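You operate a simulated robot arm through the tools that you are given. There is no shell and no other tool.

You are at the controls of a simulated robot arm. One attempt, no reset.

JOB
Wrap the blue tray on the sealer's deck at 130 C.
Fine: the sealer is on. Lid down, knob to 130 C, press Wrap once Ready lights; when the film shows, sealer off, then lid up. Leave the tray there and the other trays alone.

The check looks at the end state, three seconds after you hand in, the way a careful person would. Anything else that was tipped, shoved, dropped, spilled or broken makes it a failure. Lids that push on must go on centred and level and be pressed home; caps that screw on are set level and turned clockwise until they are tight.

ROBOT AND FRAMES
A 7-joint arm with a three-finger gripper, fixed in place. Base frame: the origin is at the foot of the arm, x ahead of it, y to its left, z up; the work surface is at about z = 86. Readings come in cm, degrees, newtons and seconds.
Its first joint turns from -166.0 to 166.0 degrees. Payload 2.69 kg.
The TCP is the grasp point between the finger pads, 3 cm short of the fingertips. In the tool frame z runs along the fingers and y along their closing line. The gripper opens to 12.8 cm. The gripper's body begins 11.7 cm behind the TCP.
Orientation is told as [roll, pitch, yaw] about the base's x, y, z axes, in that order, counted from this pose: with the fingers straight down and closing along the base's y, the tool's x points along the base's -x, its y along +y and its z along -z.

CONTROLS
- The arm moves only by the tool send_rows. Its argument "series" is a list of rows, each a list of 7 numbers: the closure, from 0 (fully open) to 1 (shut), then the shift along the tool's x, y, z in mm, then the turn, a rotation vector about the tool's x, y, z in degrees. In form: [[gripper, x, y, z, wx, wy, wz], ...]. A call has 1 to 20 rows; each row is the pose to reach, as a shift and turn from the pose commanded when the call began, along the tool's axes at that moment. Rows are played at 5 a second. More than 5 cm and 8.6 degrees between two rows, or a gripper value outside its range, and nothing of the call is played. Where a pose cannot be reached the arm comes as near as it can. A force on the tool above 40 N (or 10 N above the force at the start of the call, whichever is more), or a blocked arm, ends the call early, and 0.2 s more pass. Each finger halts on what it meets, pressing with about 31 N; the grip force reading is that of the motor and also rises with nothing between the fingers. The clock runs only during rows and for 0.2 s after the last one: add rows that repeat a pose to give the fingers time. The reply holds the time, the measured pose of the TCP, the force on the tool along the base axes, the opening and the grip force, in the units named above and with some noise, with the torque about the TCP (base axes, N m) and any sound that the robot's microphone picked up, and new pictures: "pictures" is both (left out), scene, wrist or none.
- Cameras (640 x 400 px; columns grow to the right, rows downward): "scene" is fixed at [39.8, 65.14, 175.5]; the picture's right is [0.49, -0.87, 0.00], its down [-0.84, -0.48, -0.26] and it looks along [0.23, 0.13, -0.97] (base axes); focal length 214 px, centre (320, 200). "wrist" rides on the gripper at [5.8, 5.4, -13.1] in the tool frame; the picture's right is [-0.68, 0.74, 0.00], its down [-0.62, -0.57, -0.55] and it looks along [-0.40, -0.37, 0.84] (tool axes); focal length 234 px, centre (320, 200). There is no depth. A picture from a camera that has moved, and an enlarged one, comes with that camera's place and axes in the base frame and with its lens.
- raise_lower(by): slides the trunk up (or, below 0, down) by that many cm; the arm rides with it, the base frame stays. It gives what a move gives, with no picture.
- zoom(camera, box): a new picture of the part [left, top, right, bottom] of that camera's present view, enlarged. The clock stands still meanwhile.
- hand_in(): hands the job in; it is judged then, once.

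Places have to be worked out from the pictures, the camera data and where the tool is seen. Open the gripper and draw the arm clear of the work before you hand the job in, unless the task says otherwise.

The tools are called after "Emit:" as a command line: name --pt "numbers of a row" for each row, then --argument value for the rest, lists and objects as JSON in quotes. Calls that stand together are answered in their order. send_rows: Moves the arm, as the interface text tells. Its arguments: {"type":"object","properties":{"series":{"type":"array","items":{"type":"array","items":{"type":"number"}}},"pictures":{"type":"string","enum":["both","scene","wrist","none"]}},"required":["series"]} The other tools are called the same way: raise_lower (by) slides the trunk up or down; zoom (camera, box) takes an enlarged picture of a part of a camera's view; hand_in () hands the job in.

At the start:

```text
time_s: 0.0
position: [53.41, 16.8, 155.78]
tcp_rot: [0.0, 0.0, 0.1]
ft_force: [1.2, -1.0, -0.1]
wrist_torque: [0.02, -0.01, 0.01]
width: 12.81
grasp_force: 0.0
trunk travel left (down, up): [-22.5, 12.5]
```

scene: 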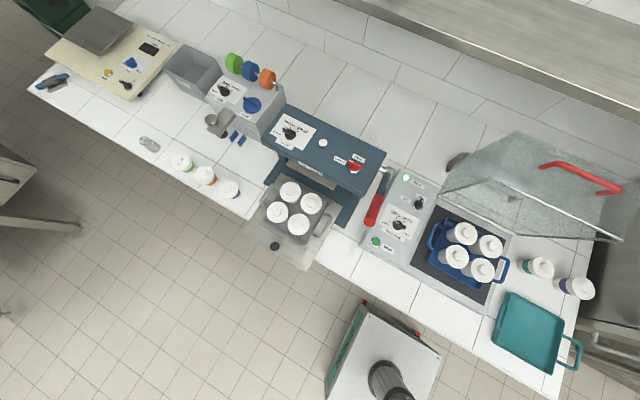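
wrist: 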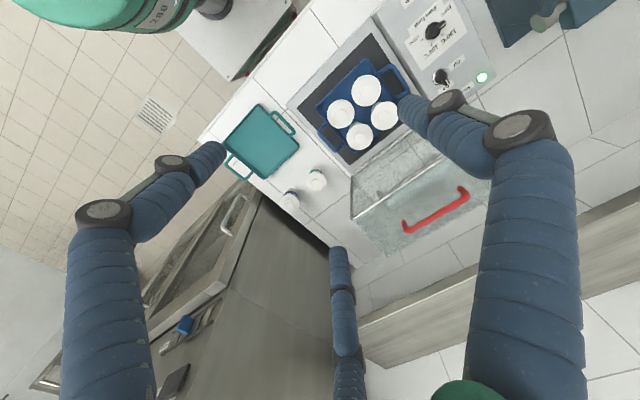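

The sealer sits on the right of the scene picture with its transparent lid up (red handle). I zoom in on its panel and lid first to read the controls.

Emit:
zoom --camera "scene" --box '[360, 150, 460, 260]'

Emit:
zoom --camera "scene" --box '[400, 110, 640, 320]'

Emit:
zoom --camera "wrist" --box '[380, 0, 520, 110]'

Emit:
zoom --camera "wrist" --box '[260, 20, 520, 260]'

```text
3.64 times, centred on (410, 205) of scene
camera zoom: at [39.8, 65.14, 175.5], right [0.49, -0.87, 0.0], down [-0.84, -0.48, -0.26], along [0.23, 0.13, -0.97], focal length 780 px, centre (-7, 182)
```

zoom: 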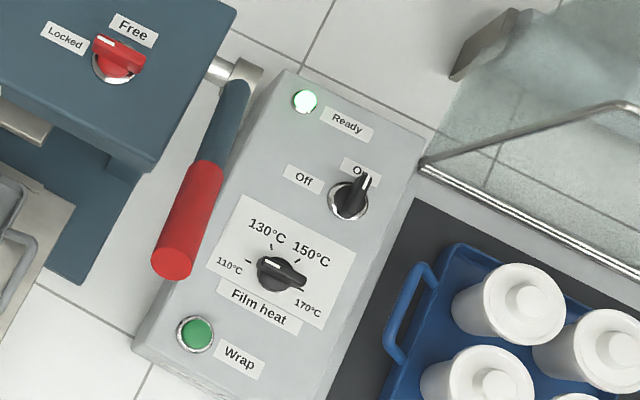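

```text
1.90 times, centred on (520, 215) of scene
camera zoom: at [39.8, 65.14, 175.5], right [0.49, -0.87, 0.0], down [-0.84, -0.48, -0.26], along [0.23, 0.13, -0.97], focal length 408 px, centre (-61, 171)
```

zoom: 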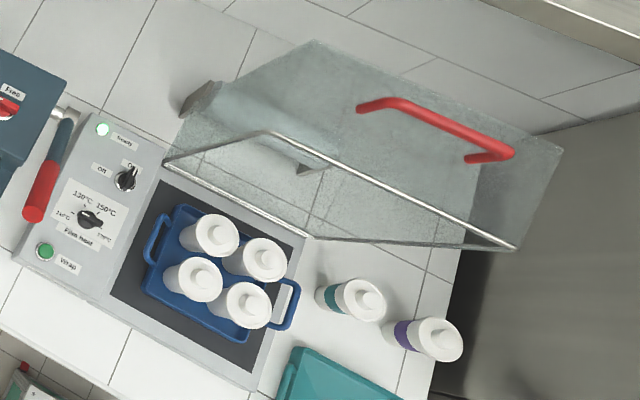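

```text
3.64 times, centred on (450, 55) of wrist
camera zoom: at [47.62, 22.21, 168.81], right [0.68, 0.74, 0.0], down [0.62, -0.57, 0.55], along [0.4, -0.37, -0.84], focal length 852 px, centre (-153, 727)
```

zoom: 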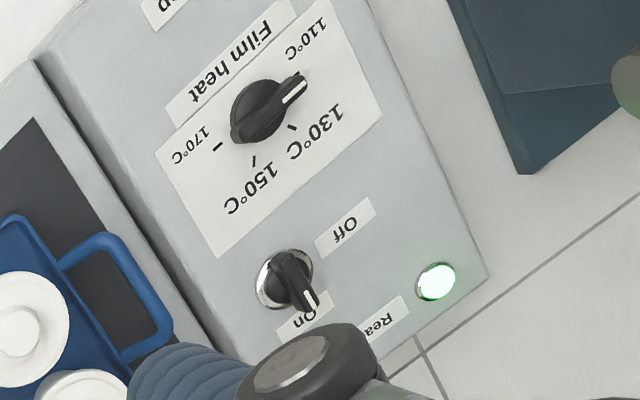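

```text
1.67 times, centred on (390, 140) of wrist
camera zoom: at [47.62, 22.21, 168.81], right [0.68, 0.74, 0.0], down [0.62, -0.57, 0.55], along [0.4, -0.37, -0.84], focal length 390 px, centre (203, 300)
```

zoom: 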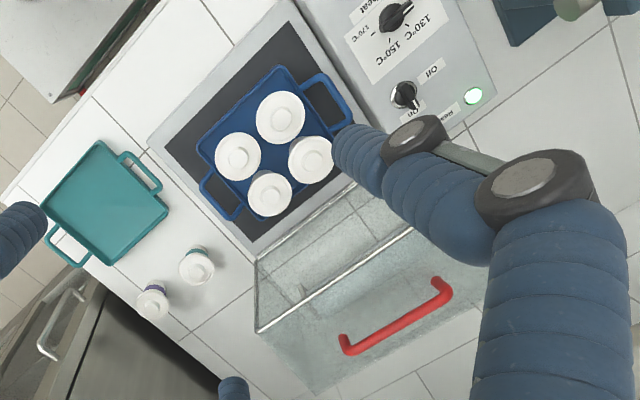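

The knob points at 110, power is on, and the lid stands about 80° open on a hinge near x=82.5. The red bar is at about (85, 13.5–28, 130). I first turn the tool by -90° in yaw at this safe height so that the fingers can close across the bar.

Emit:
send_rows --pt "0.3 0 0 0 0 0 8" --pt "0.5 0 0 0 0 0 16" --pt "0.69 0 0 0 0 0 24" --pt "0.69 0 0 0 0 0 32" --pt "0.69 0 0 0 0 0 40" --pt "0.69 0 0 0 0 0 48" --pt "0.69 0 0 0 0 0 56" --pt "0.69 0 0 0 0 0 64" --pt "0.69 0 0 0 0 0 72" --pt "0.69 0 0 0 0 0 80" --pt "0.69 0 0 0 0 0 85" --pt "0.69 0 0 0 0 0 90" --pt "0.69 0 0 0 0 0 90" --pt "0.69 0 0 0 0 0 90"

```text
time_s: 3.0
position: [53.48, 16.66, 155.72]
tcp_rot: [0.0, 0.0, -90.0]
ft_force: [0.3, 0.4, -0.4]
wrist_torque: [0.03, -0.01, 0.0]
width: 3.96
grasp_force: 0.0
trunk travel left (down, up): [-22.5, 12.5]
camera wrist: at [58.84, 22.65, 168.78], right [0.74, -0.68, 0.0], down [-0.57, -0.62, 0.55], along [-0.37, -0.4, -0.84], focal length 234 px, centre (320, 200)
```

scene: 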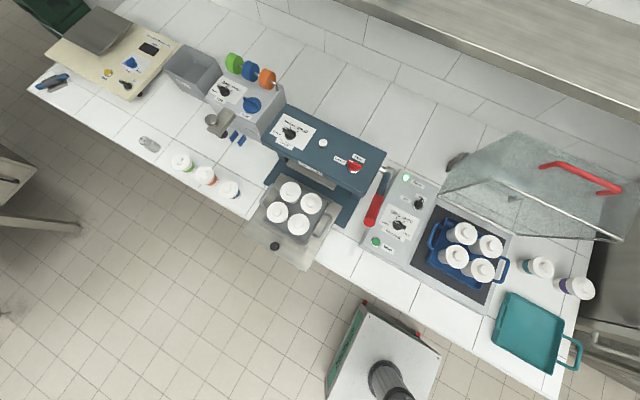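
wrist: 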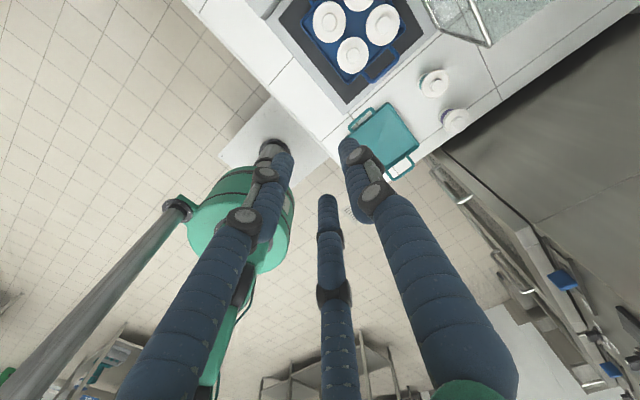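

At yaw -90 the wrist camera looks back at the robot, so yaw +90 will give a better view of the work. I turn the other way.

Emit:
send_rows --pt "0.69 0 0 0 0 0 -8.5" --pt "0.69 0 0 0 0 0 -17" --pt "0.69 0 0 0 0 0 -25.5" --pt "0.69 0 0 0 0 0 -34" --pt "0.69 0 0 0 0 0 -42.5" --pt "0.69 0 0 0 0 0 -51" --pt "0.69 0 0 0 0 0 -59.5" --pt "0.69 0 0 0 0 0 -68" --pt "0.69 0 0 0 0 0 -76.5" --pt "0.69 0 0 0 0 0 -85" --pt "0.69 0 0 0 0 0 -93.5" --pt "0.69 0 0 0 0 0 -102" --pt "0.69 0 0 0 0 0 -110.5" --pt "0.69 0 0 0 0 0 -119" --pt "0.69 0 0 0 0 0 -127.5" --pt "0.69 0 0 0 0 0 -136" --pt "0.69 0 0 0 0 0 -144.5" --pt "0.69 0 0 0 0 0 -153" --pt "0.69 0 0 0 0 0 -161.5" --pt "0.69 0 0 0 0 0 -170" --pictures "none"

Emit:
send_rows --pt "0.69 0 0 0 0 0 -5" --pt "0.69 0 0 0 0 0 -10" --pt "0.69 0 0 0 0 0 -10" --pt "0.69 0 0 0 0 0 -10" --pictures "wrist"

```text
time_s: 7.2
position: [53.34, 16.68, 155.78]
tcp_rot: [0.0, 0.0, 80.1]
ft_force: [-0.2, -0.8, 0.1]
wrist_torque: [0.02, -0.02, 0.03]
width: 3.97
grasp_force: 0.1
trunk travel left (down, up): [-22.5, 12.5]
```

```text
time_s: 8.2
position: [53.31, 16.77, 155.77]
tcp_rot: [0.0, 0.0, 90.0]
ft_force: [0.1, 0.1, 0.3]
wrist_torque: [0.01, 0.01, 0.01]
width: 3.97
grasp_force: 0.0
trunk travel left (down, up): [-22.5, 12.5]
camera wrist: at [48.06, 10.98, 168.81], right [-0.74, 0.68, 0.0], down [0.57, 0.62, 0.55], along [0.37, 0.4, -0.84], focal length 234 px, centre (320, 200)
```

wrist: 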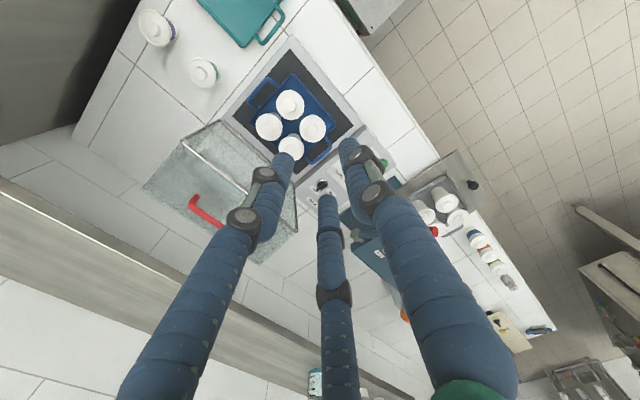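

The wrist view shows finger shapes I should understand before grasping anything, so I enlarge the tips.

Emit:
zoom --camera "wrist" --box '[220, 100, 440, 260]'

Emit:
zoom --camera "wrist" --box '[130, 100, 310, 280]'

```text
2.50 times, centred on (330, 180) of wrist
camera zoom: at [48.06, 10.98, 168.81], right [-0.74, 0.68, 0.0], down [0.57, 0.62, 0.55], along [0.37, 0.4, -0.84], focal length 585 px, centre (295, 250)
```

zoom: 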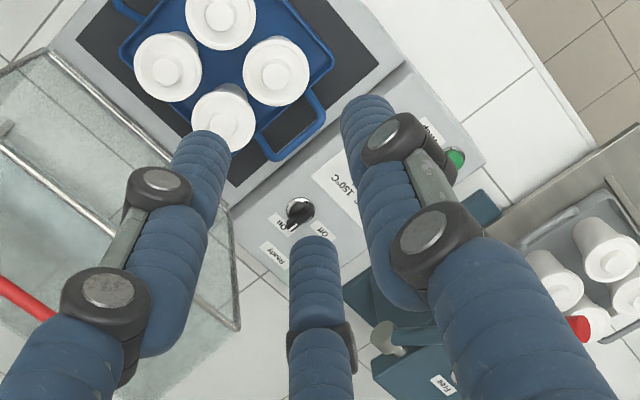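

```text
2.22 times, centred on (220, 190) of wrist
camera zoom: at [48.06, 10.98, 168.81], right [-0.74, 0.68, 0.0], down [0.57, 0.62, 0.55], along [0.37, 0.4, -0.84], focal length 520 px, centre (542, 222)
```

zoom: 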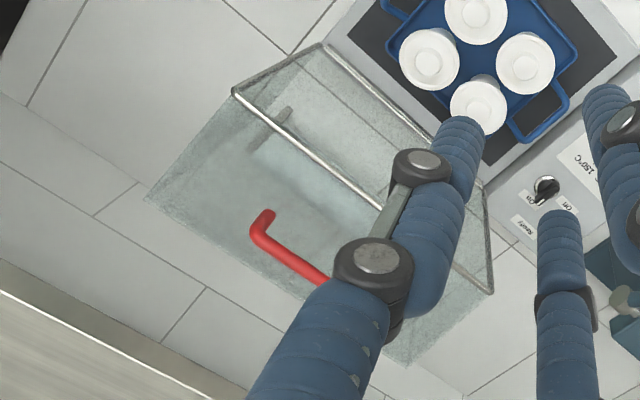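

Visually the gripper has one finger on +y and two on -y, at about x=±2.3 cm in the tool frame. I tilt the tool 30° forward and move to a point about 12 cm back from the bar along the approach line.

Emit:
send_rows --pt "0.69 -5 -32 19 3.75 0 0" --pt "0.69 -10 -64 38 7.5 0 0" --pt "0.69 -15 -96 57 11.25 0 0" --pt "0.69 -20 -128 77 15 0 0" --pt "0.69 -25 -160 96 18.75 0 0" --pt "0.69 -30 -192 115 22.5 0 0" --pt "0.69 -35 -225 134 26.25 0 0" --pt "0.69 -40 -257 154 30 0 0" --pt "0.69 -40 -257 154 30 0 0" --pt "0.69 -40 -257 154 30 0 0"

```text
time_s: 10.4
position: [78.95, 20.75, 140.48]
tcp_rot: [-30.1, 0.0, 90.0]
ft_force: [-0.3, 0.0, 0.0]
wrist_torque: [0.0, 0.04, 0.0]
width: 4.0
grasp_force: 0.0
trunk travel left (down, up): [-22.5, 12.5]
camera wrist: at [67.88, 14.95, 149.19], right [-0.64, 0.68, -0.37], down [0.21, 0.62, 0.76], along [0.74, 0.4, -0.54], focal length 234 px, centre (320, 200)
```

scene: 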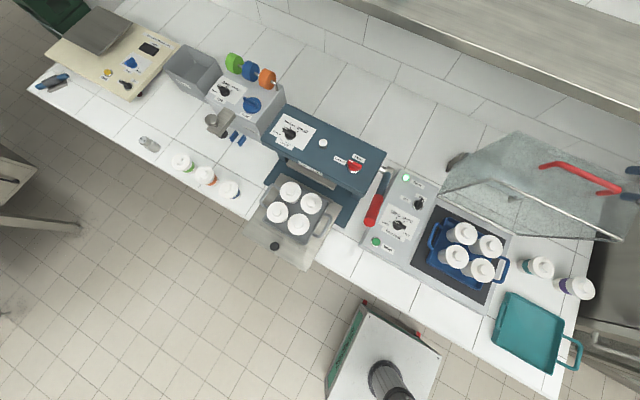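
wrist: 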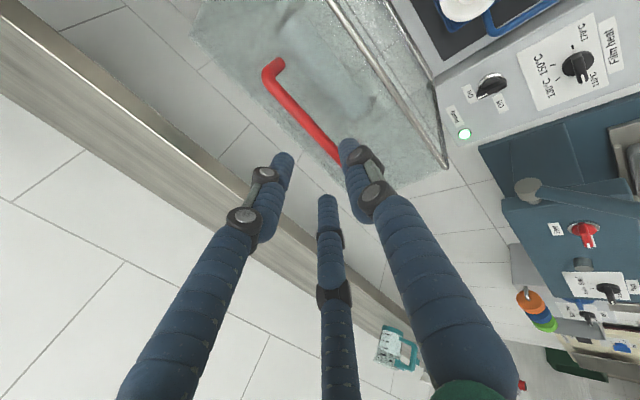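

The new wrist view puts the bar at x≈85, z≈130 again, which agrees with my estimate. I advance 7 cm along the tool and look again.

Emit:
send_rows --pt "0.69 0 0 20 0 0 0" --pt "0.69 0 0 40 0 0 0" --pt "0.69 0 0 55 0 0 0" --pt "0.69 0 0 70 0 0 0" --pt "0.69 0 0 70 0 0 0"

Emit:
zoom --camera "wrist" --box '[220, 60, 440, 260]'

Emit:
zoom --camera "scene" --box '[500, 110, 640, 230]'

```text
time_s: 11.6
position: [82.72, 20.78, 134.33]
tcp_rot: [-30.0, 0.0, 90.0]
ft_force: [-0.5, 1.3, -0.1]
wrist_torque: [-0.01, 0.03, 0.0]
width: 3.98
grasp_force: 0.0
trunk travel left (down, up): [-22.5, 12.5]
camera wrist: at [71.49, 14.89, 142.95], right [-0.64, 0.68, -0.37], down [0.22, 0.62, 0.76], along [0.74, 0.4, -0.54], focal length 234 px, centre (320, 200)
```

scene: 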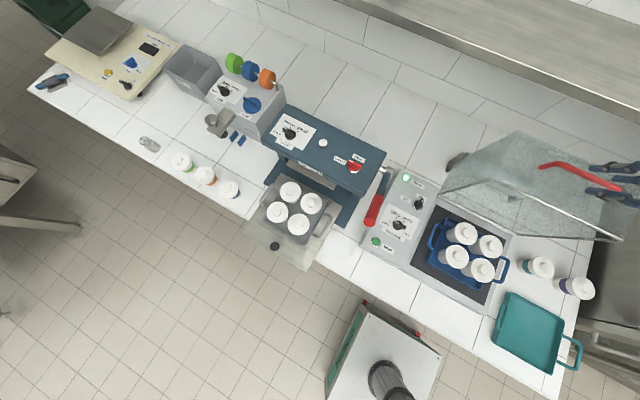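
wrist: 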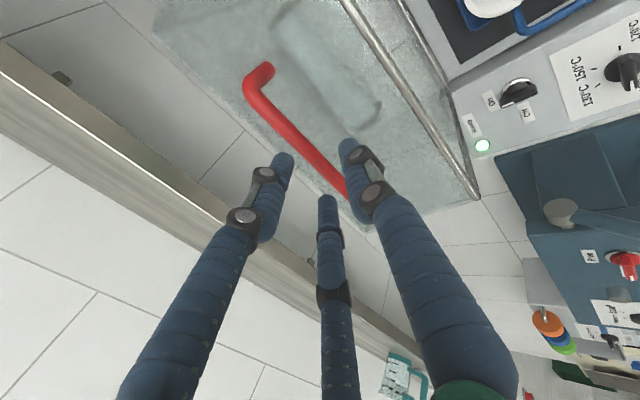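

```text
2.00 times, centred on (330, 160) of wrist
camera zoom: at [71.49, 14.89, 142.95], right [-0.64, 0.68, -0.37], down [0.22, 0.62, 0.76], along [0.74, 0.4, -0.54], focal length 468 px, centre (300, 280)
```

zoom: 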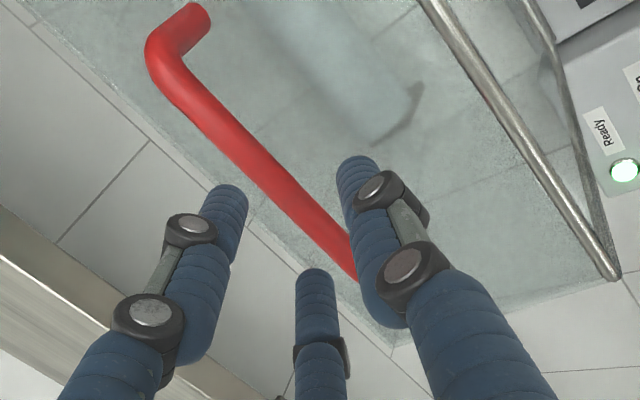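

```text
3.33 times, centred on (570, 170) of scene
camera zoom: at [39.8, 65.14, 175.5], right [0.49, -0.87, 0.0], down [-0.84, -0.48, -0.26], along [0.23, 0.13, -0.97], focal length 715 px, centre (-513, 300)
```

zoom: 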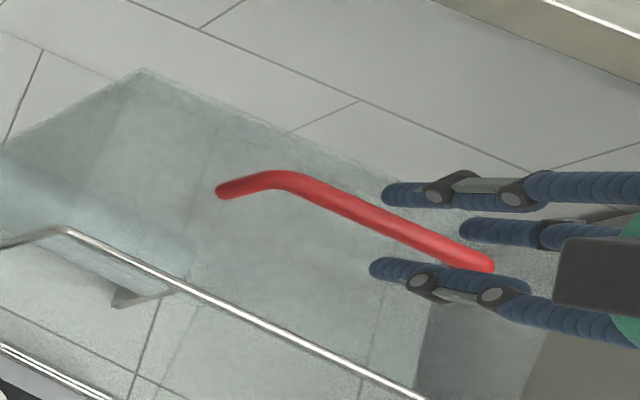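

The bar runs between the single near finger and the two far ones. I advance 3.6 cm so it sits inside the fingertips, then close to a loose cage of about 2.3 cm.

Emit:
send_rows --pt "0.69 0 0 12 0 0 0" --pt "0.69 0 0 24 0 0 0" --pt "0.69 0 0 36 0 0 0" --pt "0.69 0 0 36 0 0 0" --pt "0.75 0 0 36 0 0 0" --pt "0.82 0 0 36 0 0 0" --pt "0.82 0 0 36 0 0 0"

Emit:
zoom --camera "wrist" --box '[220, 60, 440, 260]'

Emit:
zoom --camera "scene" --box '[500, 110, 640, 230]'

```text
time_s: 12.9
position: [84.7, 20.73, 132.09]
tcp_rot: [-30.8, -0.2, 90.0]
ft_force: [-2.0, -1.4, 11.6]
wrist_torque: [-0.18, -0.14, -0.12]
width: 2.5
grasp_force: 0.5
trunk travel left (down, up): [-22.5, 12.5]
stopped in row 6: the force on the tool passed its limit at 42 N (the readings are from after the stop); the commanded pose is now the measured one
camera wrist: at [73.47, 14.9, 140.55], right [-0.63, 0.68, -0.37], down [0.2, 0.61, 0.76], along [0.75, 0.41, -0.53], focal length 234 px, centre (320, 200)
```

scene: 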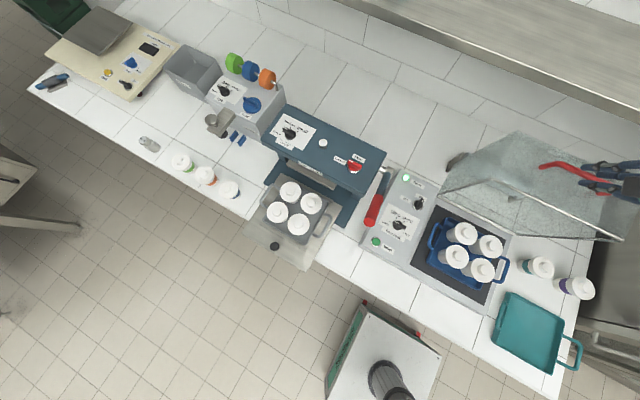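
wrist: 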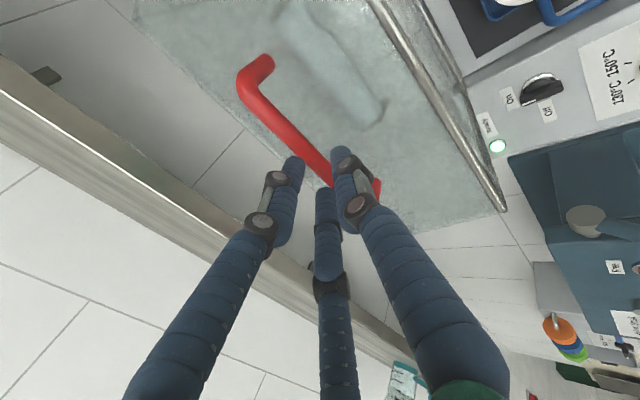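

```text
2.00 times, centred on (330, 160) of wrist
camera zoom: at [73.47, 14.9, 140.55], right [-0.63, 0.68, -0.37], down [0.2, 0.61, 0.76], along [0.75, 0.41, -0.53], focal length 468 px, centre (300, 280)
```

zoom: 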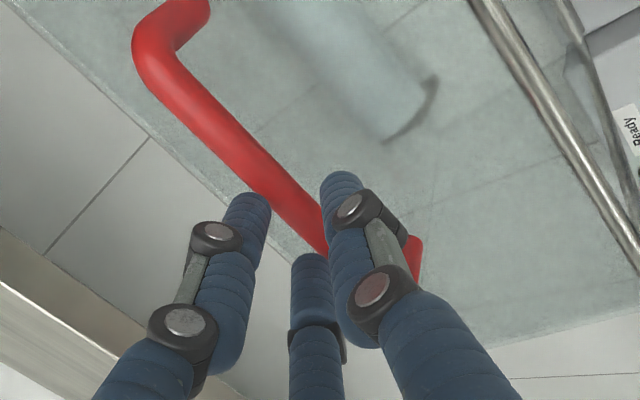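

```text
3.33 times, centred on (570, 170) of scene
camera zoom: at [39.8, 65.14, 175.5], right [0.49, -0.87, 0.0], down [-0.84, -0.48, -0.26], along [0.23, 0.13, -0.97], focal length 715 px, centre (-513, 300)
```

zoom: 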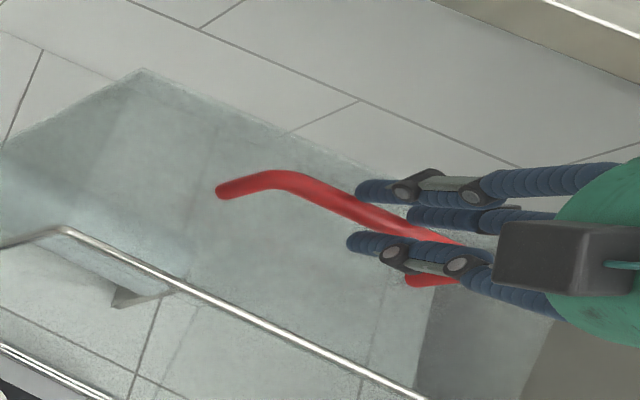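

Triangulating again puts the bar at about (86.0, 128.9). That is a centimetre deeper than I assumed, so the tips closed onto its top. I back off slightly, reopen, correct the sideways offset, and go in deeper.

Emit:
send_rows --pt "0.69 0 0 -8 0 0 0" --pt "0.67 0 5 -8 0 0 0" --pt "0.67 0 5 -8 0 0 0" --pt "0.67 0 5 2 0 0 0" --pt "0.67 0 5 10 0 0 0" --pt "0.67 0 5 18 0 0 0" --pt "0.67 0 5 18 0 0 0"

Emit:
zoom --camera "wrist" --box '[220, 60, 440, 260]'

```text
time_s: 14.5
position: [85.3, 20.67, 130.01]
tcp_rot: [-30.5, -0.1, 90.2]
ft_force: [1.4, 0.5, 4.7]
wrist_torque: [-0.09, -0.26, 0.14]
width: 4.32
grasp_force: 0.9
trunk travel left (down, up): [-22.5, 12.5]
camera wrist: at [74.13, 14.88, 138.41], right [-0.64, 0.68, -0.37], down [0.21, 0.61, 0.76], along [0.74, 0.41, -0.53], focal length 234 px, centre (320, 200)
```

scene: 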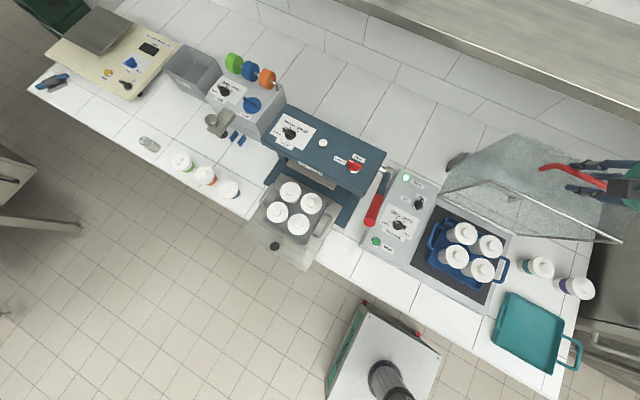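
wrist: 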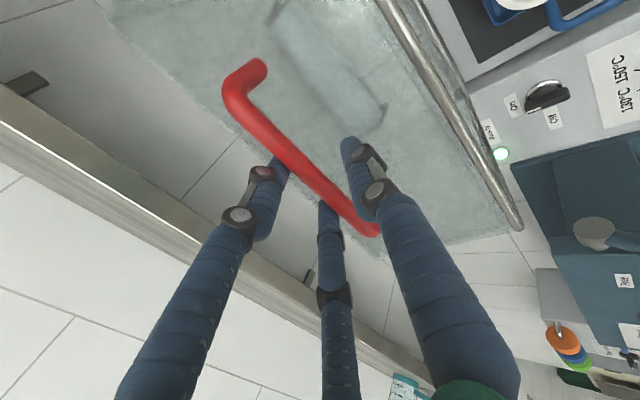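

```text
2.00 times, centred on (330, 160) of wrist
camera zoom: at [74.13, 14.88, 138.41], right [-0.64, 0.68, -0.37], down [0.21, 0.61, 0.76], along [0.74, 0.41, -0.53], focal length 468 px, centre (300, 280)
```

zoom: 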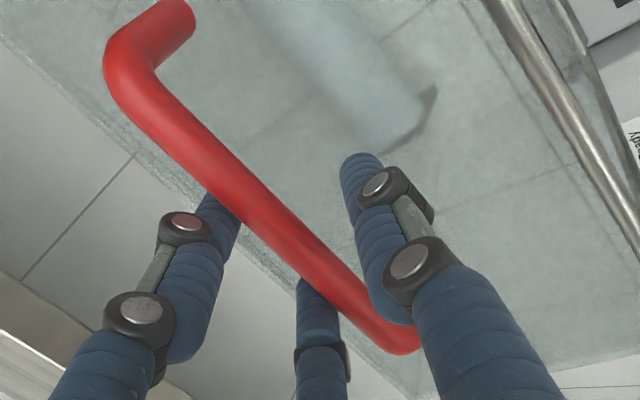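

The bar now covers the far fingertips, so it sits inside the fingers. I close to about 2.6 cm to cage it.

Emit:
send_rows --pt "0.71 0 0 0 0 0 0" --pt "0.75 0 0 0 0 0 0" --pt "0.78 0 0 0 0 0 0" --pt "0.8 0 0 0 0 0 0" --pt "0.8 0 0 0 0 0 0" --pictures "wrist"

Emit:
zoom --camera "wrist" --box '[220, 60, 440, 260]'

```text
time_s: 15.7
position: [85.12, 20.71, 130.1]
tcp_rot: [-30.7, -0.1, 90.1]
ft_force: [2.2, -0.7, 1.5]
wrist_torque: [-0.02, -0.04, 0.01]
width: 2.69
grasp_force: 1.0
trunk travel left (down, up): [-22.5, 12.5]
camera wrist: at [74.05, 14.86, 138.55], right [-0.63, 0.68, -0.37], down [0.21, 0.61, 0.76], along [0.74, 0.41, -0.53], focal length 234 px, centre (320, 200)
```

wrist: 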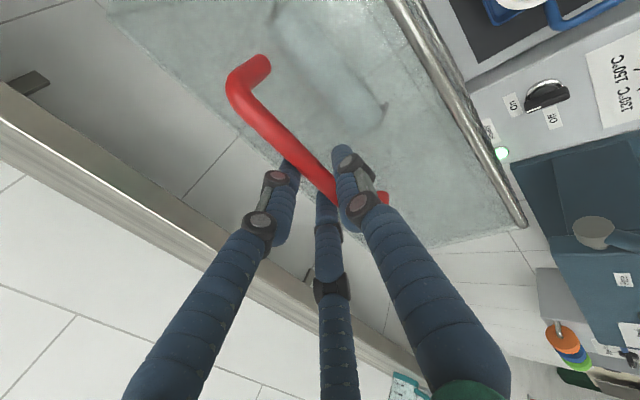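

```text
2.00 times, centred on (330, 160) of wrist
camera zoom: at [74.05, 14.86, 138.55], right [-0.63, 0.68, -0.37], down [0.21, 0.61, 0.76], along [0.74, 0.41, -0.53], focal length 468 px, centre (300, 280)
```

zoom: 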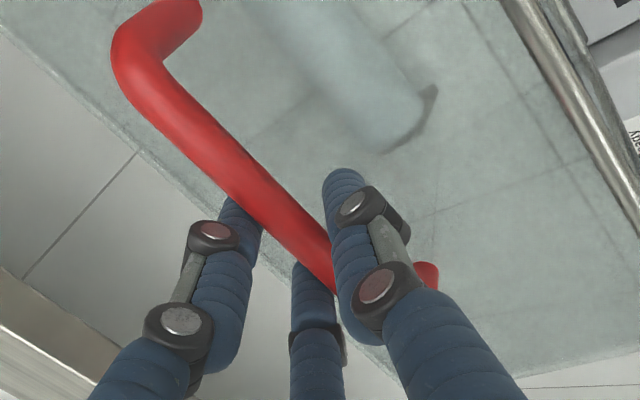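

The bar is caged with almost no load. I start bringing the lid over on an arc about the hinge, estimated at (84, 92.8), first 12° while watching the force.

Emit:
send_rows --pt "0.8 0 10.6 -6.8 0.8 0 0" --pt "0.8 0 21.3 -13.5 1.6 0 0" --pt "0.8 0 32.7 -19.4 2.4 0 0" --pt "0.8 0 44.1 -25.2 3.2 0 0" --pt "0.8 0 55.9 -30.4 4.0 0 0" --pt "0.8 0 67.6 -35.4 4.8 0 0" --pt "0.8 0 67.6 -35.4 4.8 0 0"

```text
time_s: 17.3
position: [77.5, 20.6, 129.51]
tcp_rot: [-35.5, -0.1, 90.0]
ft_force: [-0.8, -0.2, 0.2]
wrist_torque: [-0.05, -0.02, -0.01]
width: 2.57
grasp_force: 0.0
trunk travel left (down, up): [-22.5, 12.5]
camera wrist: at [65.64, 14.84, 136.92], right [-0.6, 0.68, -0.42], down [0.14, 0.61, 0.78], along [0.79, 0.41, -0.47], focal length 234 px, centre (320, 200)
```

scene: 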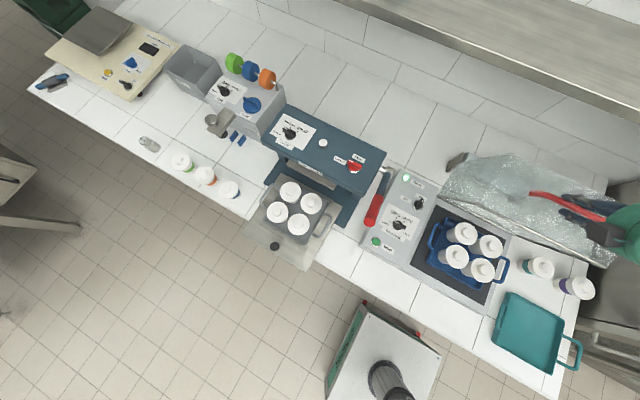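
wrist: 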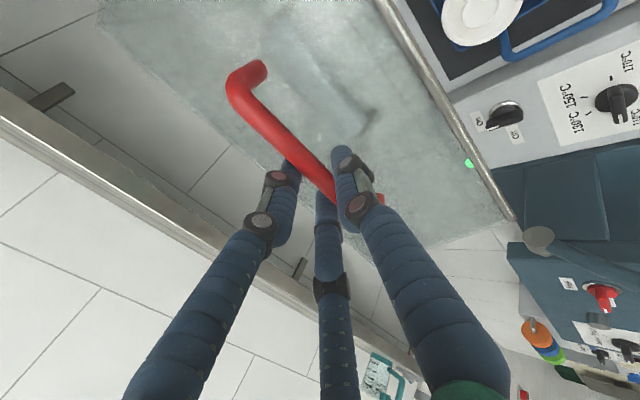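

The lid follows with almost no load, so I continue along the arc with half-steps down to φ≈53°.

Emit:
send_rows --pt "0.8 0 11.7 -5.4 0.8 0 0" --pt "0.8 0 23.4 -10.6 1.6 0 0" --pt "0.8 0 35.4 -15.1 2.4 0 0" --pt "0.8 0 47.4 -19.5 3.2 0 0" --pt "0.8 0 59.7 -23.2 4.0 0 0" --pt "0.8 0 72.0 -26.7 4.8 0 0" --pt "0.8 0 84.5 -29.6 5.6 0 0" --pt "0.8 0 97.0 -32.2 6.4 0 0" --pt "0.8 0 109.7 -34.2 7.2 0 0" --pt "0.8 0 122.4 -35.9 8.0 0 0" --pt "0.8 0 135.2 -37.1 8.8 0 0" --pt "0.8 0 148.1 -38.0 9.6 0 0" --pt "0.8 0 160.8 -38.2 10.4 0 0" --pt "0.8 0 173.6 -38.2 11.2 0 0" --pt "0.8 0 173.6 -38.2 11.2 0 0"

```text
time_s: 20.5
position: [61.23, 20.64, 122.71]
tcp_rot: [-46.6, -0.1, 90.0]
ft_force: [-0.6, -1.0, -0.5]
wrist_torque: [0.0, 0.02, 0.0]
width: 2.53
grasp_force: 0.1
trunk travel left (down, up): [-22.5, 12.5]
camera wrist: at [48.06, 14.89, 127.64], right [-0.51, 0.68, -0.53], down [-0.01, 0.61, 0.79], along [0.86, 0.41, -0.3], focal length 234 px, centre (320, 200)
```

scene: 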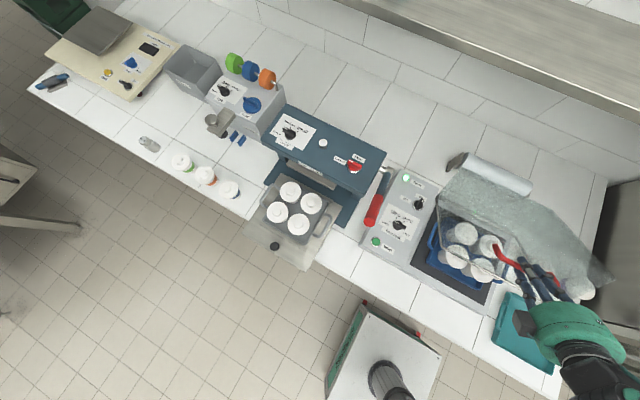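
wrist: 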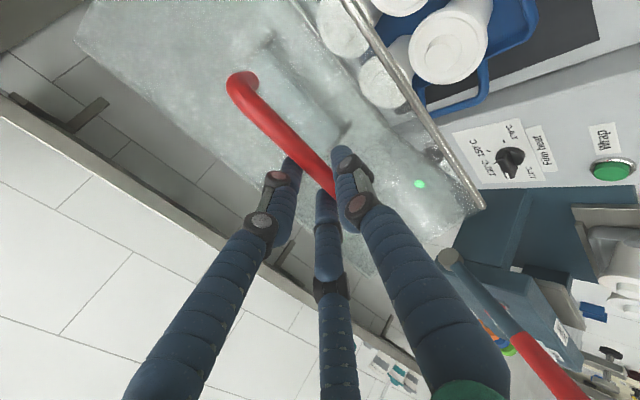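

The lid continues freely. I follow the arc further down to φ≈25°.

Emit:
send_rows --pt "0.8 0 12.8 -1.9 0.8 0 0" --pt "0.8 0 25.6 -3.5 1.6 0 0" --pt "0.8 0 38.3 -4.4 2.4 0 0" --pt "0.8 0 51.1 -5.1 3.2 0 0" --pt "0.8 0 64.0 -5.2 4.0 0 0" --pt "0.8 0 76.8 -5.1 4.8 0 0" --pt "0.8 0 89.6 -4.3 5.6 0 0" --pt "0.8 0 102.4 -3.3 6.4 0 0" --pt "0.8 0 115.2 -1.5 7.2 0 0" --pt "0.8 0 127.9 0.4 8.0 0 0" --pt "0.8 0 140.4 3.0 8.8 0 0" --pt "0.8 0 153.0 5.8 9.6 0 0" --pt "0.8 0 165.3 9.2 10.4 0 0" --pt "0.8 0 177.7 12.8 11.2 0 0" --pt "0.8 0 177.7 12.8 11.2 0 0"

```text
time_s: 23.7
position: [49.78, 20.85, 109.0]
tcp_rot: [-57.8, -0.1, 90.0]
ft_force: [-0.6, 0.4, 0.0]
wrist_torque: [-0.03, -0.01, 0.03]
width: 2.56
grasp_force: 0.0
trunk travel left (down, up): [-22.5, 12.5]
camera wrist: at [35.98, 15.0, 111.29], right [-0.39, 0.68, -0.62], down [-0.16, 0.61, 0.77], along [0.9, 0.41, -0.13], focal length 234 px, centre (320, 200)
```

scene: 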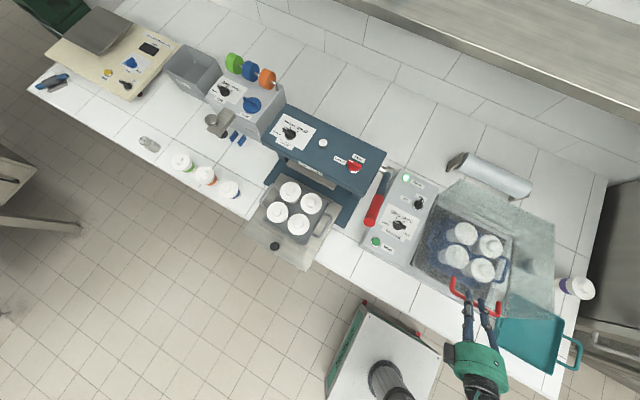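
wrist: 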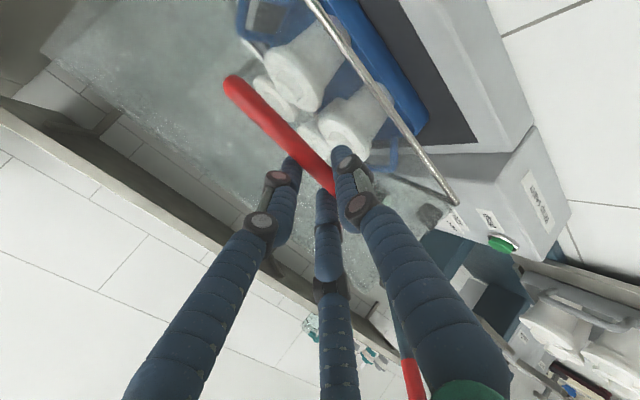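

The lid has about 12° to go. I lower it in finer steps to the expected closed position, and the force limit will show contact.

Emit:
send_rows --pt "0.8 0 12.7 1.8 0.8 0 0" --pt "0.8 0 25.4 3.9 1.6 0 0" --pt "0.8 0 37.9 6.6 2.4 0 0" --pt "0.8 0 50.4 9.6 3.2 0 0" --pt "0.8 0 56.6 11.4 3.6 0 0" --pt "0.8 0 62.8 13.2 4.0 0 0" --pt "0.8 0 69.0 15.1 4.4 0 0" --pt "0.8 0 75.0 17.0 4.8 0 0" --pt "0.8 0 75.0 17.0 4.8 0 0"

Emit:
zoom --camera "scene" --box '[360, 150, 600, 350]'

```text
time_s: 25.7
position: [47.38, 20.68, 101.53]
tcp_rot: [-62.5, -0.1, 90.0]
ft_force: [0.0, 0.3, 0.1]
wrist_torque: [0.0, -0.03, -0.06]
width: 2.57
grasp_force: 0.0
trunk travel left (down, up): [-22.5, 12.5]
camera wrist: at [33.34, 14.91, 102.75], right [-0.34, 0.68, -0.65], down [-0.23, 0.61, 0.76], along [0.91, 0.4, -0.05], focal length 234 px, centre (320, 200)
```

scene: 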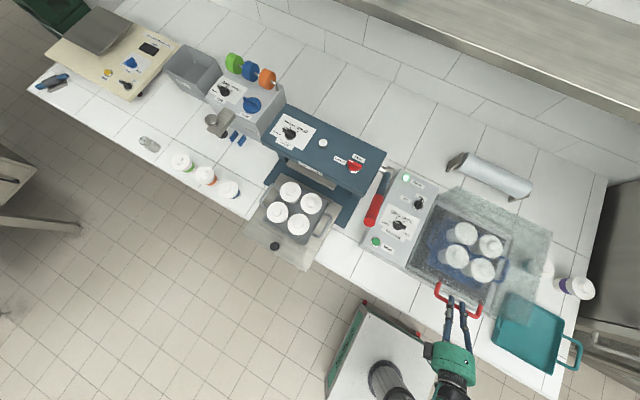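
wrist: 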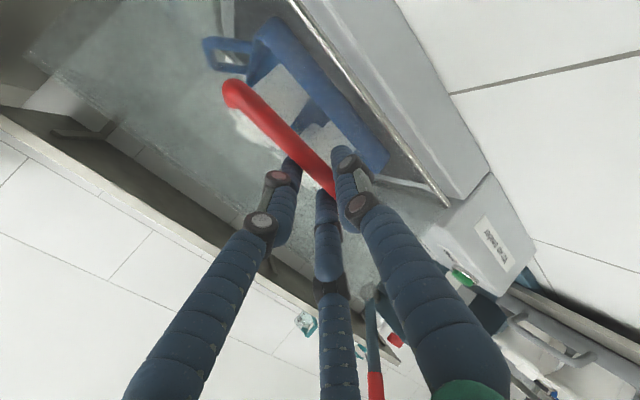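

```text
2.00 times, centred on (480, 250) of scene
camera zoom: at [39.8, 65.14, 175.5], right [0.49, -0.87, 0.0], down [-0.84, -0.48, -0.26], along [0.23, 0.13, -0.97], focal length 429 px, centre (0, 100)
```

zoom: 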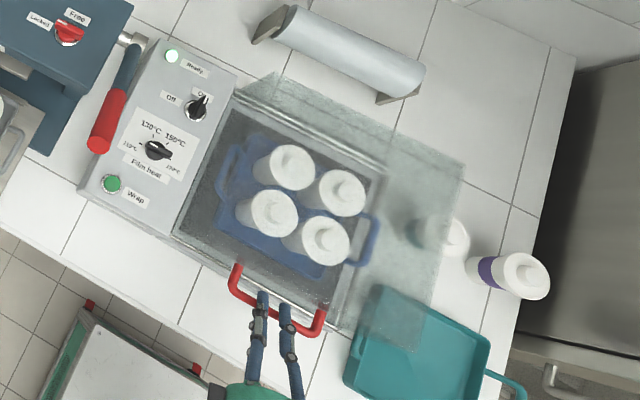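

There is still no contact force, and a thin gap seems to remain under the chrome rim. I lower further in small steps until I feel contact.

Emit:
send_rows --pt "0.8 0 6.2 1.6 0.4 0 0" --pt "0.8 0 12.5 3.3 0.8 0 0" --pt "0.8 0 18.6 5.1 1.2 0 0" --pt "0.8 0 24.7 7.0 1.6 0 0" --pt "0.8 0 24.7 7.0 1.6 0 0"

Emit:
zoom --camera "wrist" --box '[200, 0, 520, 240]'

Emit:
zoom --camera "scene" --box '[400, 180, 560, 330]'

```text
time_s: 26.5
position: [47.41, 21.17, 100.57]
tcp_rot: [-64.3, -0.6, 90.1]
ft_force: [7.9, -1.0, 7.6]
wrist_torque: [-0.16, -0.11, 0.15]
width: 3.01
grasp_force: 3.0
trunk travel left (down, up): [-22.5, 12.5]
stopped in row 3: the force on the tool passed its limit at 44 N (the readings are from after the stop); the commanded pose is now the measured one
camera wrist: at [33.39, 15.33, 101.38], right [-0.32, 0.68, -0.66], down [-0.25, 0.61, 0.75], along [0.91, 0.41, -0.02], focal length 234 px, centre (320, 200)
```

scene: 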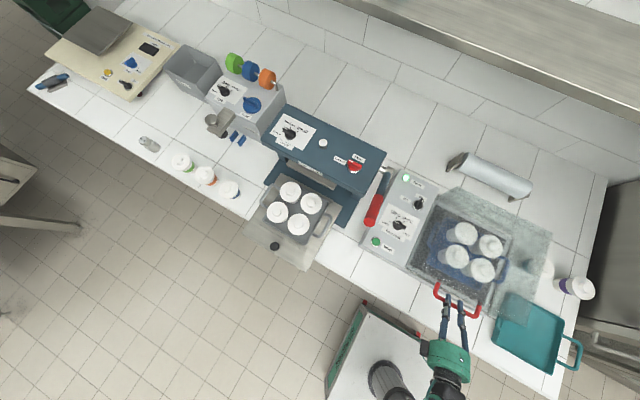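
wrist: 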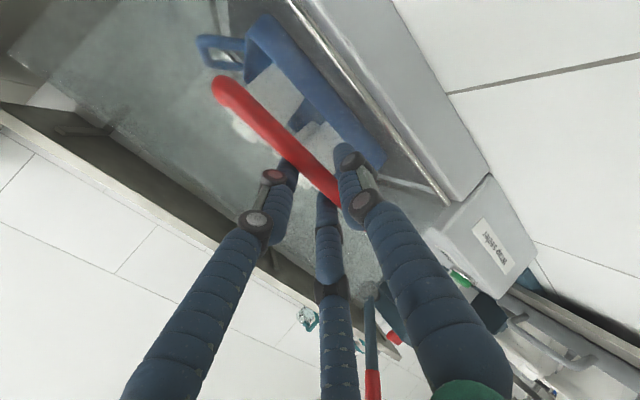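

```text
1.67 times, centred on (360, 120) of wrist
camera zoom: at [33.39, 15.33, 101.38], right [-0.32, 0.68, -0.66], down [-0.25, 0.61, 0.75], along [0.91, 0.41, -0.02], focal length 390 px, centre (253, 333)
```

zoom: 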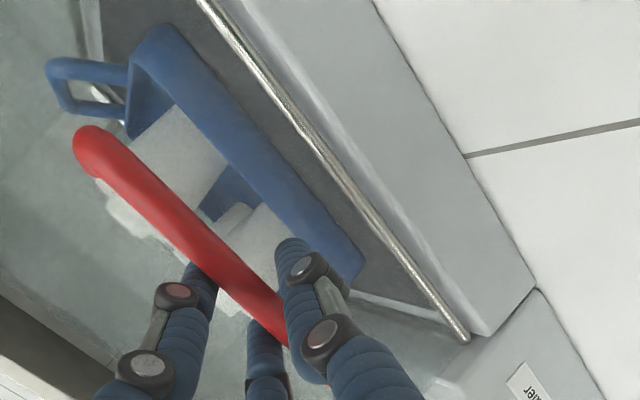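

```text
2.67 times, centred on (480, 255) of scene
camera zoom: at [39.8, 65.14, 175.5], right [0.49, -0.87, 0.0], down [-0.84, -0.48, -0.26], along [0.23, 0.13, -0.97], focal length 572 px, centre (-107, 53)
```

zoom: 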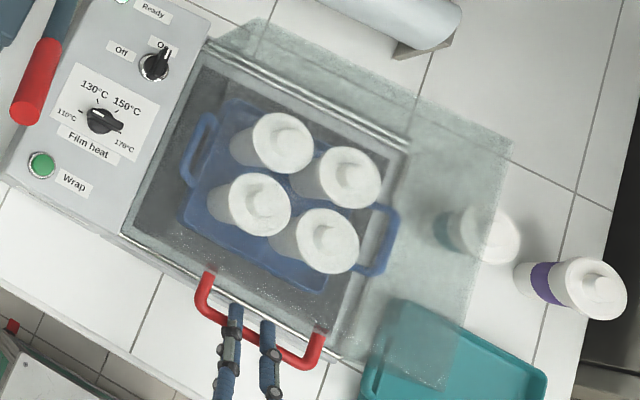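

The lid met the deck with a 44 N contact, and the rim now lies along the deck's front edge. I open slightly and withdraw straight back, then check that the lid is fully down.

Emit:
send_rows --pt "0.76 0 0 0 0 0 0" --pt "0.7 0 0 0 0 0 0" --pt "0.68 0 0 0 0 0 0" --pt "0.68 0 0 -10 0 0 0" --pt "0.68 0 0 -30 0 0 0" --pt "0.68 0 0 -60 0 0 0" --pt "0.68 0 0 -80 0 0 0" --pt "0.68 0 0 -80 0 0 0"

Emit:
zoom --camera "wrist" --box '[200, 0, 520, 240]'

Emit:
zoom --camera "scene" --box '[400, 180, 560, 330]'

```text
time_s: 28.3
position: [40.16, 20.93, 103.99]
tcp_rot: [-64.3, -0.5, 90.1]
ft_force: [0.0, 0.2, 0.0]
wrist_torque: [0.0, 0.0, 0.04]
width: 4.08
grasp_force: 0.0
trunk travel left (down, up): [-22.5, 12.5]
camera wrist: at [26.09, 15.2, 104.73], right [-0.32, 0.68, -0.66], down [-0.25, 0.61, 0.75], along [0.91, 0.41, -0.03], focal length 234 px, centre (320, 200)
```

scene: 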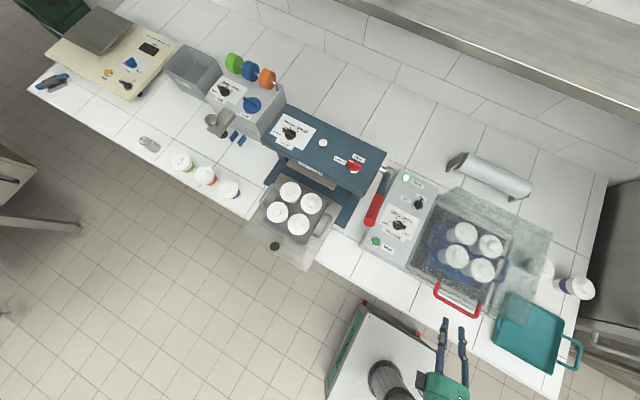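
wrist: 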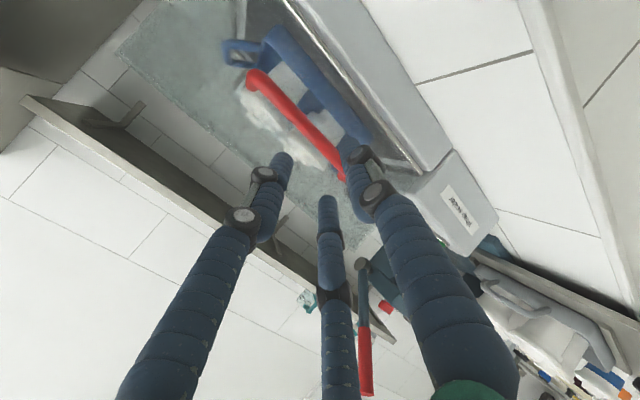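

```text
1.67 times, centred on (360, 120) of wrist
camera zoom: at [26.09, 15.2, 104.73], right [-0.32, 0.68, -0.66], down [-0.25, 0.61, 0.75], along [0.91, 0.41, -0.03], focal length 390 px, centre (253, 333)
```

zoom: 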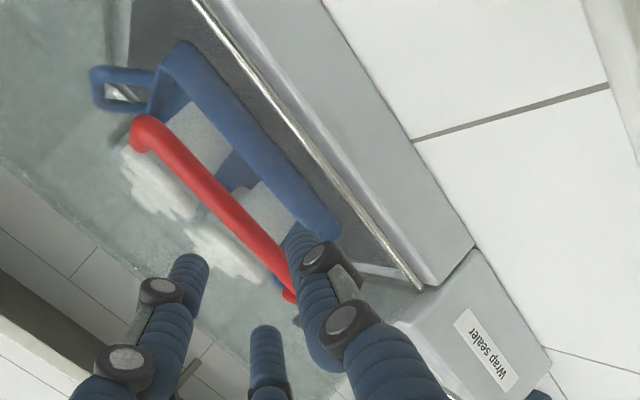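

```text
2.67 times, centred on (480, 255) of scene
camera zoom: at [39.8, 65.14, 175.5], right [0.49, -0.87, 0.0], down [-0.84, -0.48, -0.26], along [0.23, 0.13, -0.97], focal length 572 px, centre (-107, 53)
```

zoom: 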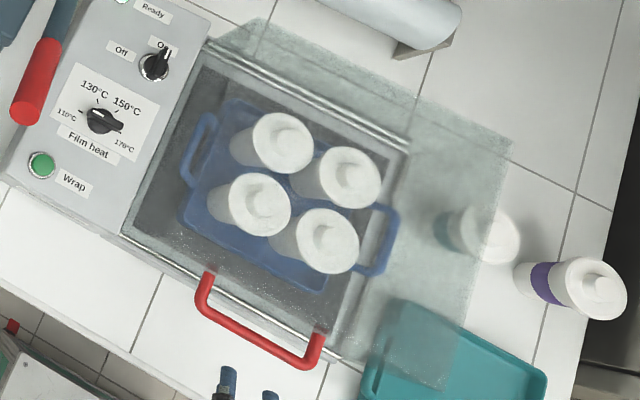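

The lid stays put after release, with its rim on the deck edge. I rise clear, return the tool to vertical, and move over to look down at the control panel.

Emit:
send_rows --pt "0.68 0 -36 -17 -8 0 0" --pt "0.68 0 -72 -35 -16 0 0" --pt "0.68 -22 -93 -21.5 -24 0 0" --pt "0.68 -44 -115 -8 -32 0 0" --pt "0.68 -65 -136 5.5 -40 0 0" --pt "0.68 -87 -157 19 -48 0 0" --pt "0.68 -109 -179 32.5 -56 0 0" --pt "0.68 -131 -200 46 -64.3 0 0" --pt "0.68 -131 -200 46 -64.3 0 0" --pt "0.68 -131 -200 46 -64.3 0 0"

Emit:
zoom --camera "scene" --box '[360, 160, 450, 260]'

```text
time_s: 30.5
position: [52.99, 33.87, 120.31]
tcp_rot: [0.0, -0.5, 90.2]
ft_force: [-0.6, 0.4, 0.1]
wrist_torque: [0.03, -0.07, -0.01]
width: 4.08
grasp_force: 0.1
trunk travel left (down, up): [-22.5, 12.5]
camera wrist: at [47.65, 27.88, 133.21], right [-0.74, 0.68, 0.01], down [0.56, 0.61, 0.55], along [0.37, 0.41, -0.83], focal length 234 px, centre (320, 200)
```

scene: 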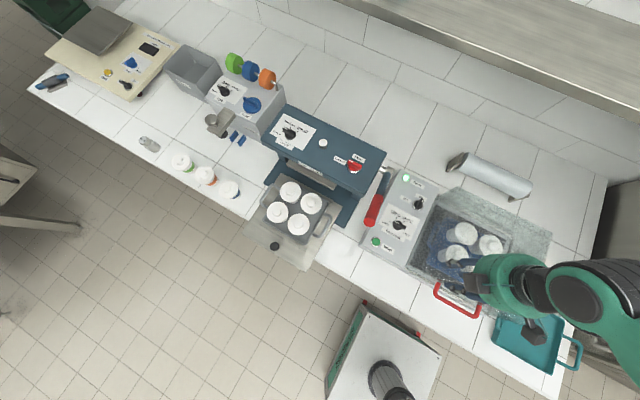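
wrist: 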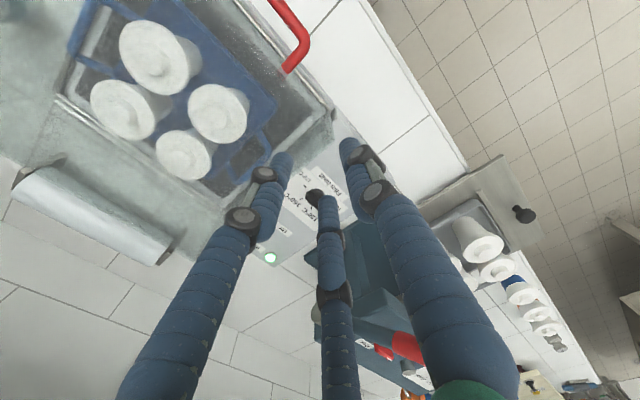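

```text
4.00 times, centred on (405, 210) of scene
camera zoom: at [39.8, 65.14, 175.5], right [0.49, -0.87, 0.0], down [-0.84, -0.48, -0.26], along [0.23, 0.13, -0.97], focal length 858 px, centre (-20, 160)
```

zoom: 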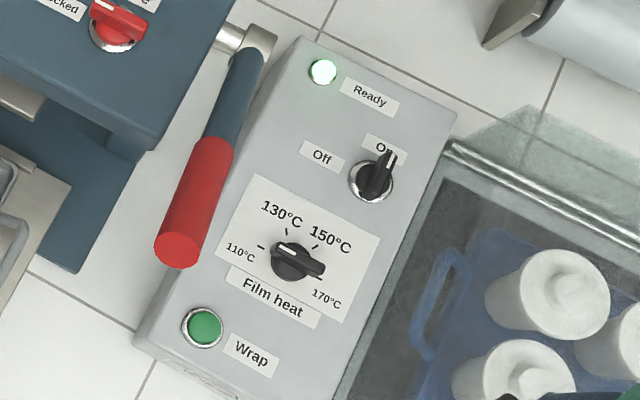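

With everything scaled properly, the knob is at about (64.4, 45.8), Wrap at about (55, 50.3), and power at about (75, 42.5). The panel top is near z=95. I move above the knob and look closer.

Emit:
send_rows --pt "0.68 -30 -28 25 0 0 0" --pt "0.68 -60 -57 50 0 0 0" --pt "0.68 -90 -86 75 0 0 0" --pt "0.68 -119 -114 100 0 0.5 0" --pt "0.68 -119 -114 100 0 0.5 0" --pt "0.68 -119 -114 100 0 0.5 0"

Emit:
zoom --camera "wrist" --box '[220, 80, 440, 240]'

Emit:
zoom --camera "scene" --box '[360, 160, 450, 260]'

```text
time_s: 31.9
position: [64.34, 45.98, 110.39]
tcp_rot: [0.1, 0.0, 90.1]
ft_force: [0.2, -0.7, 0.3]
wrist_torque: [0.0, -0.01, 0.05]
width: 4.13
grasp_force: 0.0
trunk travel left (down, up): [-22.5, 12.5]
camera wrist: at [58.99, 40.15, 123.51], right [-0.74, 0.68, 0.0], down [0.56, 0.62, 0.55], along [0.37, 0.4, -0.84], focal length 234 px, centre (320, 200)
```

scene: 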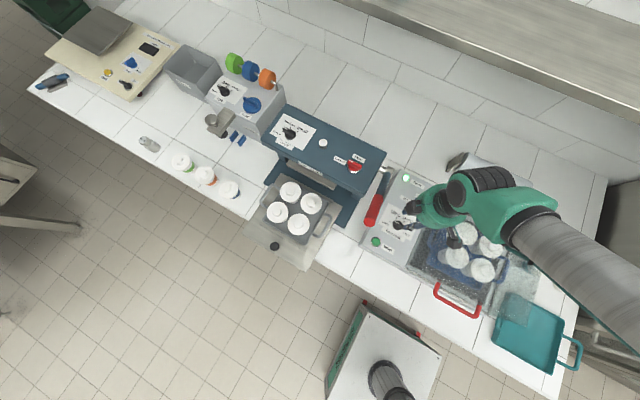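
wrist: 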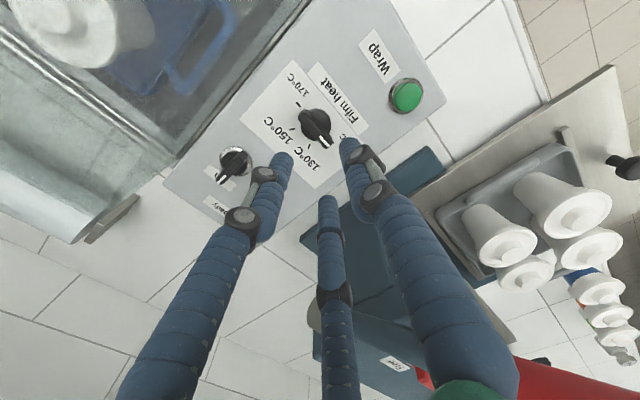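

```text
2.50 times, centred on (330, 160) of wrist
camera zoom: at [58.99, 40.15, 123.51], right [-0.74, 0.68, 0.0], down [0.56, 0.62, 0.55], along [0.37, 0.4, -0.84], focal length 585 px, centre (295, 300)
```

zoom: 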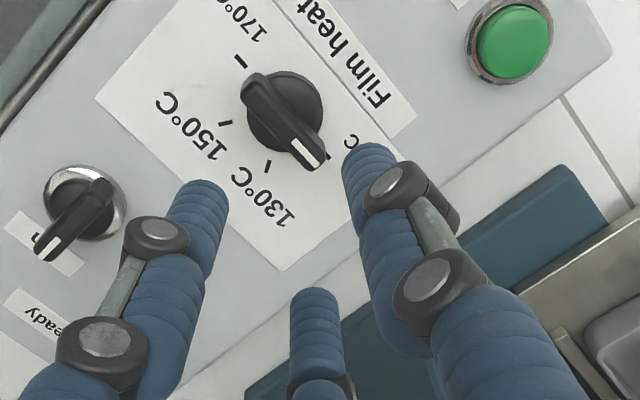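

```text
4.00 times, centred on (405, 210) of scene
camera zoom: at [39.8, 65.14, 175.5], right [0.49, -0.87, 0.0], down [-0.84, -0.48, -0.26], along [0.23, 0.13, -0.97], focal length 858 px, centre (-20, 160)
```

zoom: 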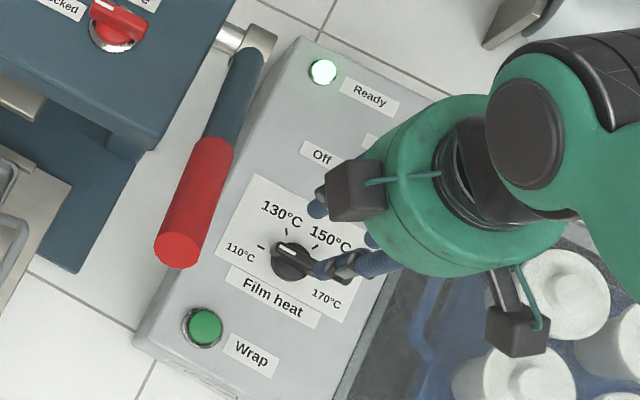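

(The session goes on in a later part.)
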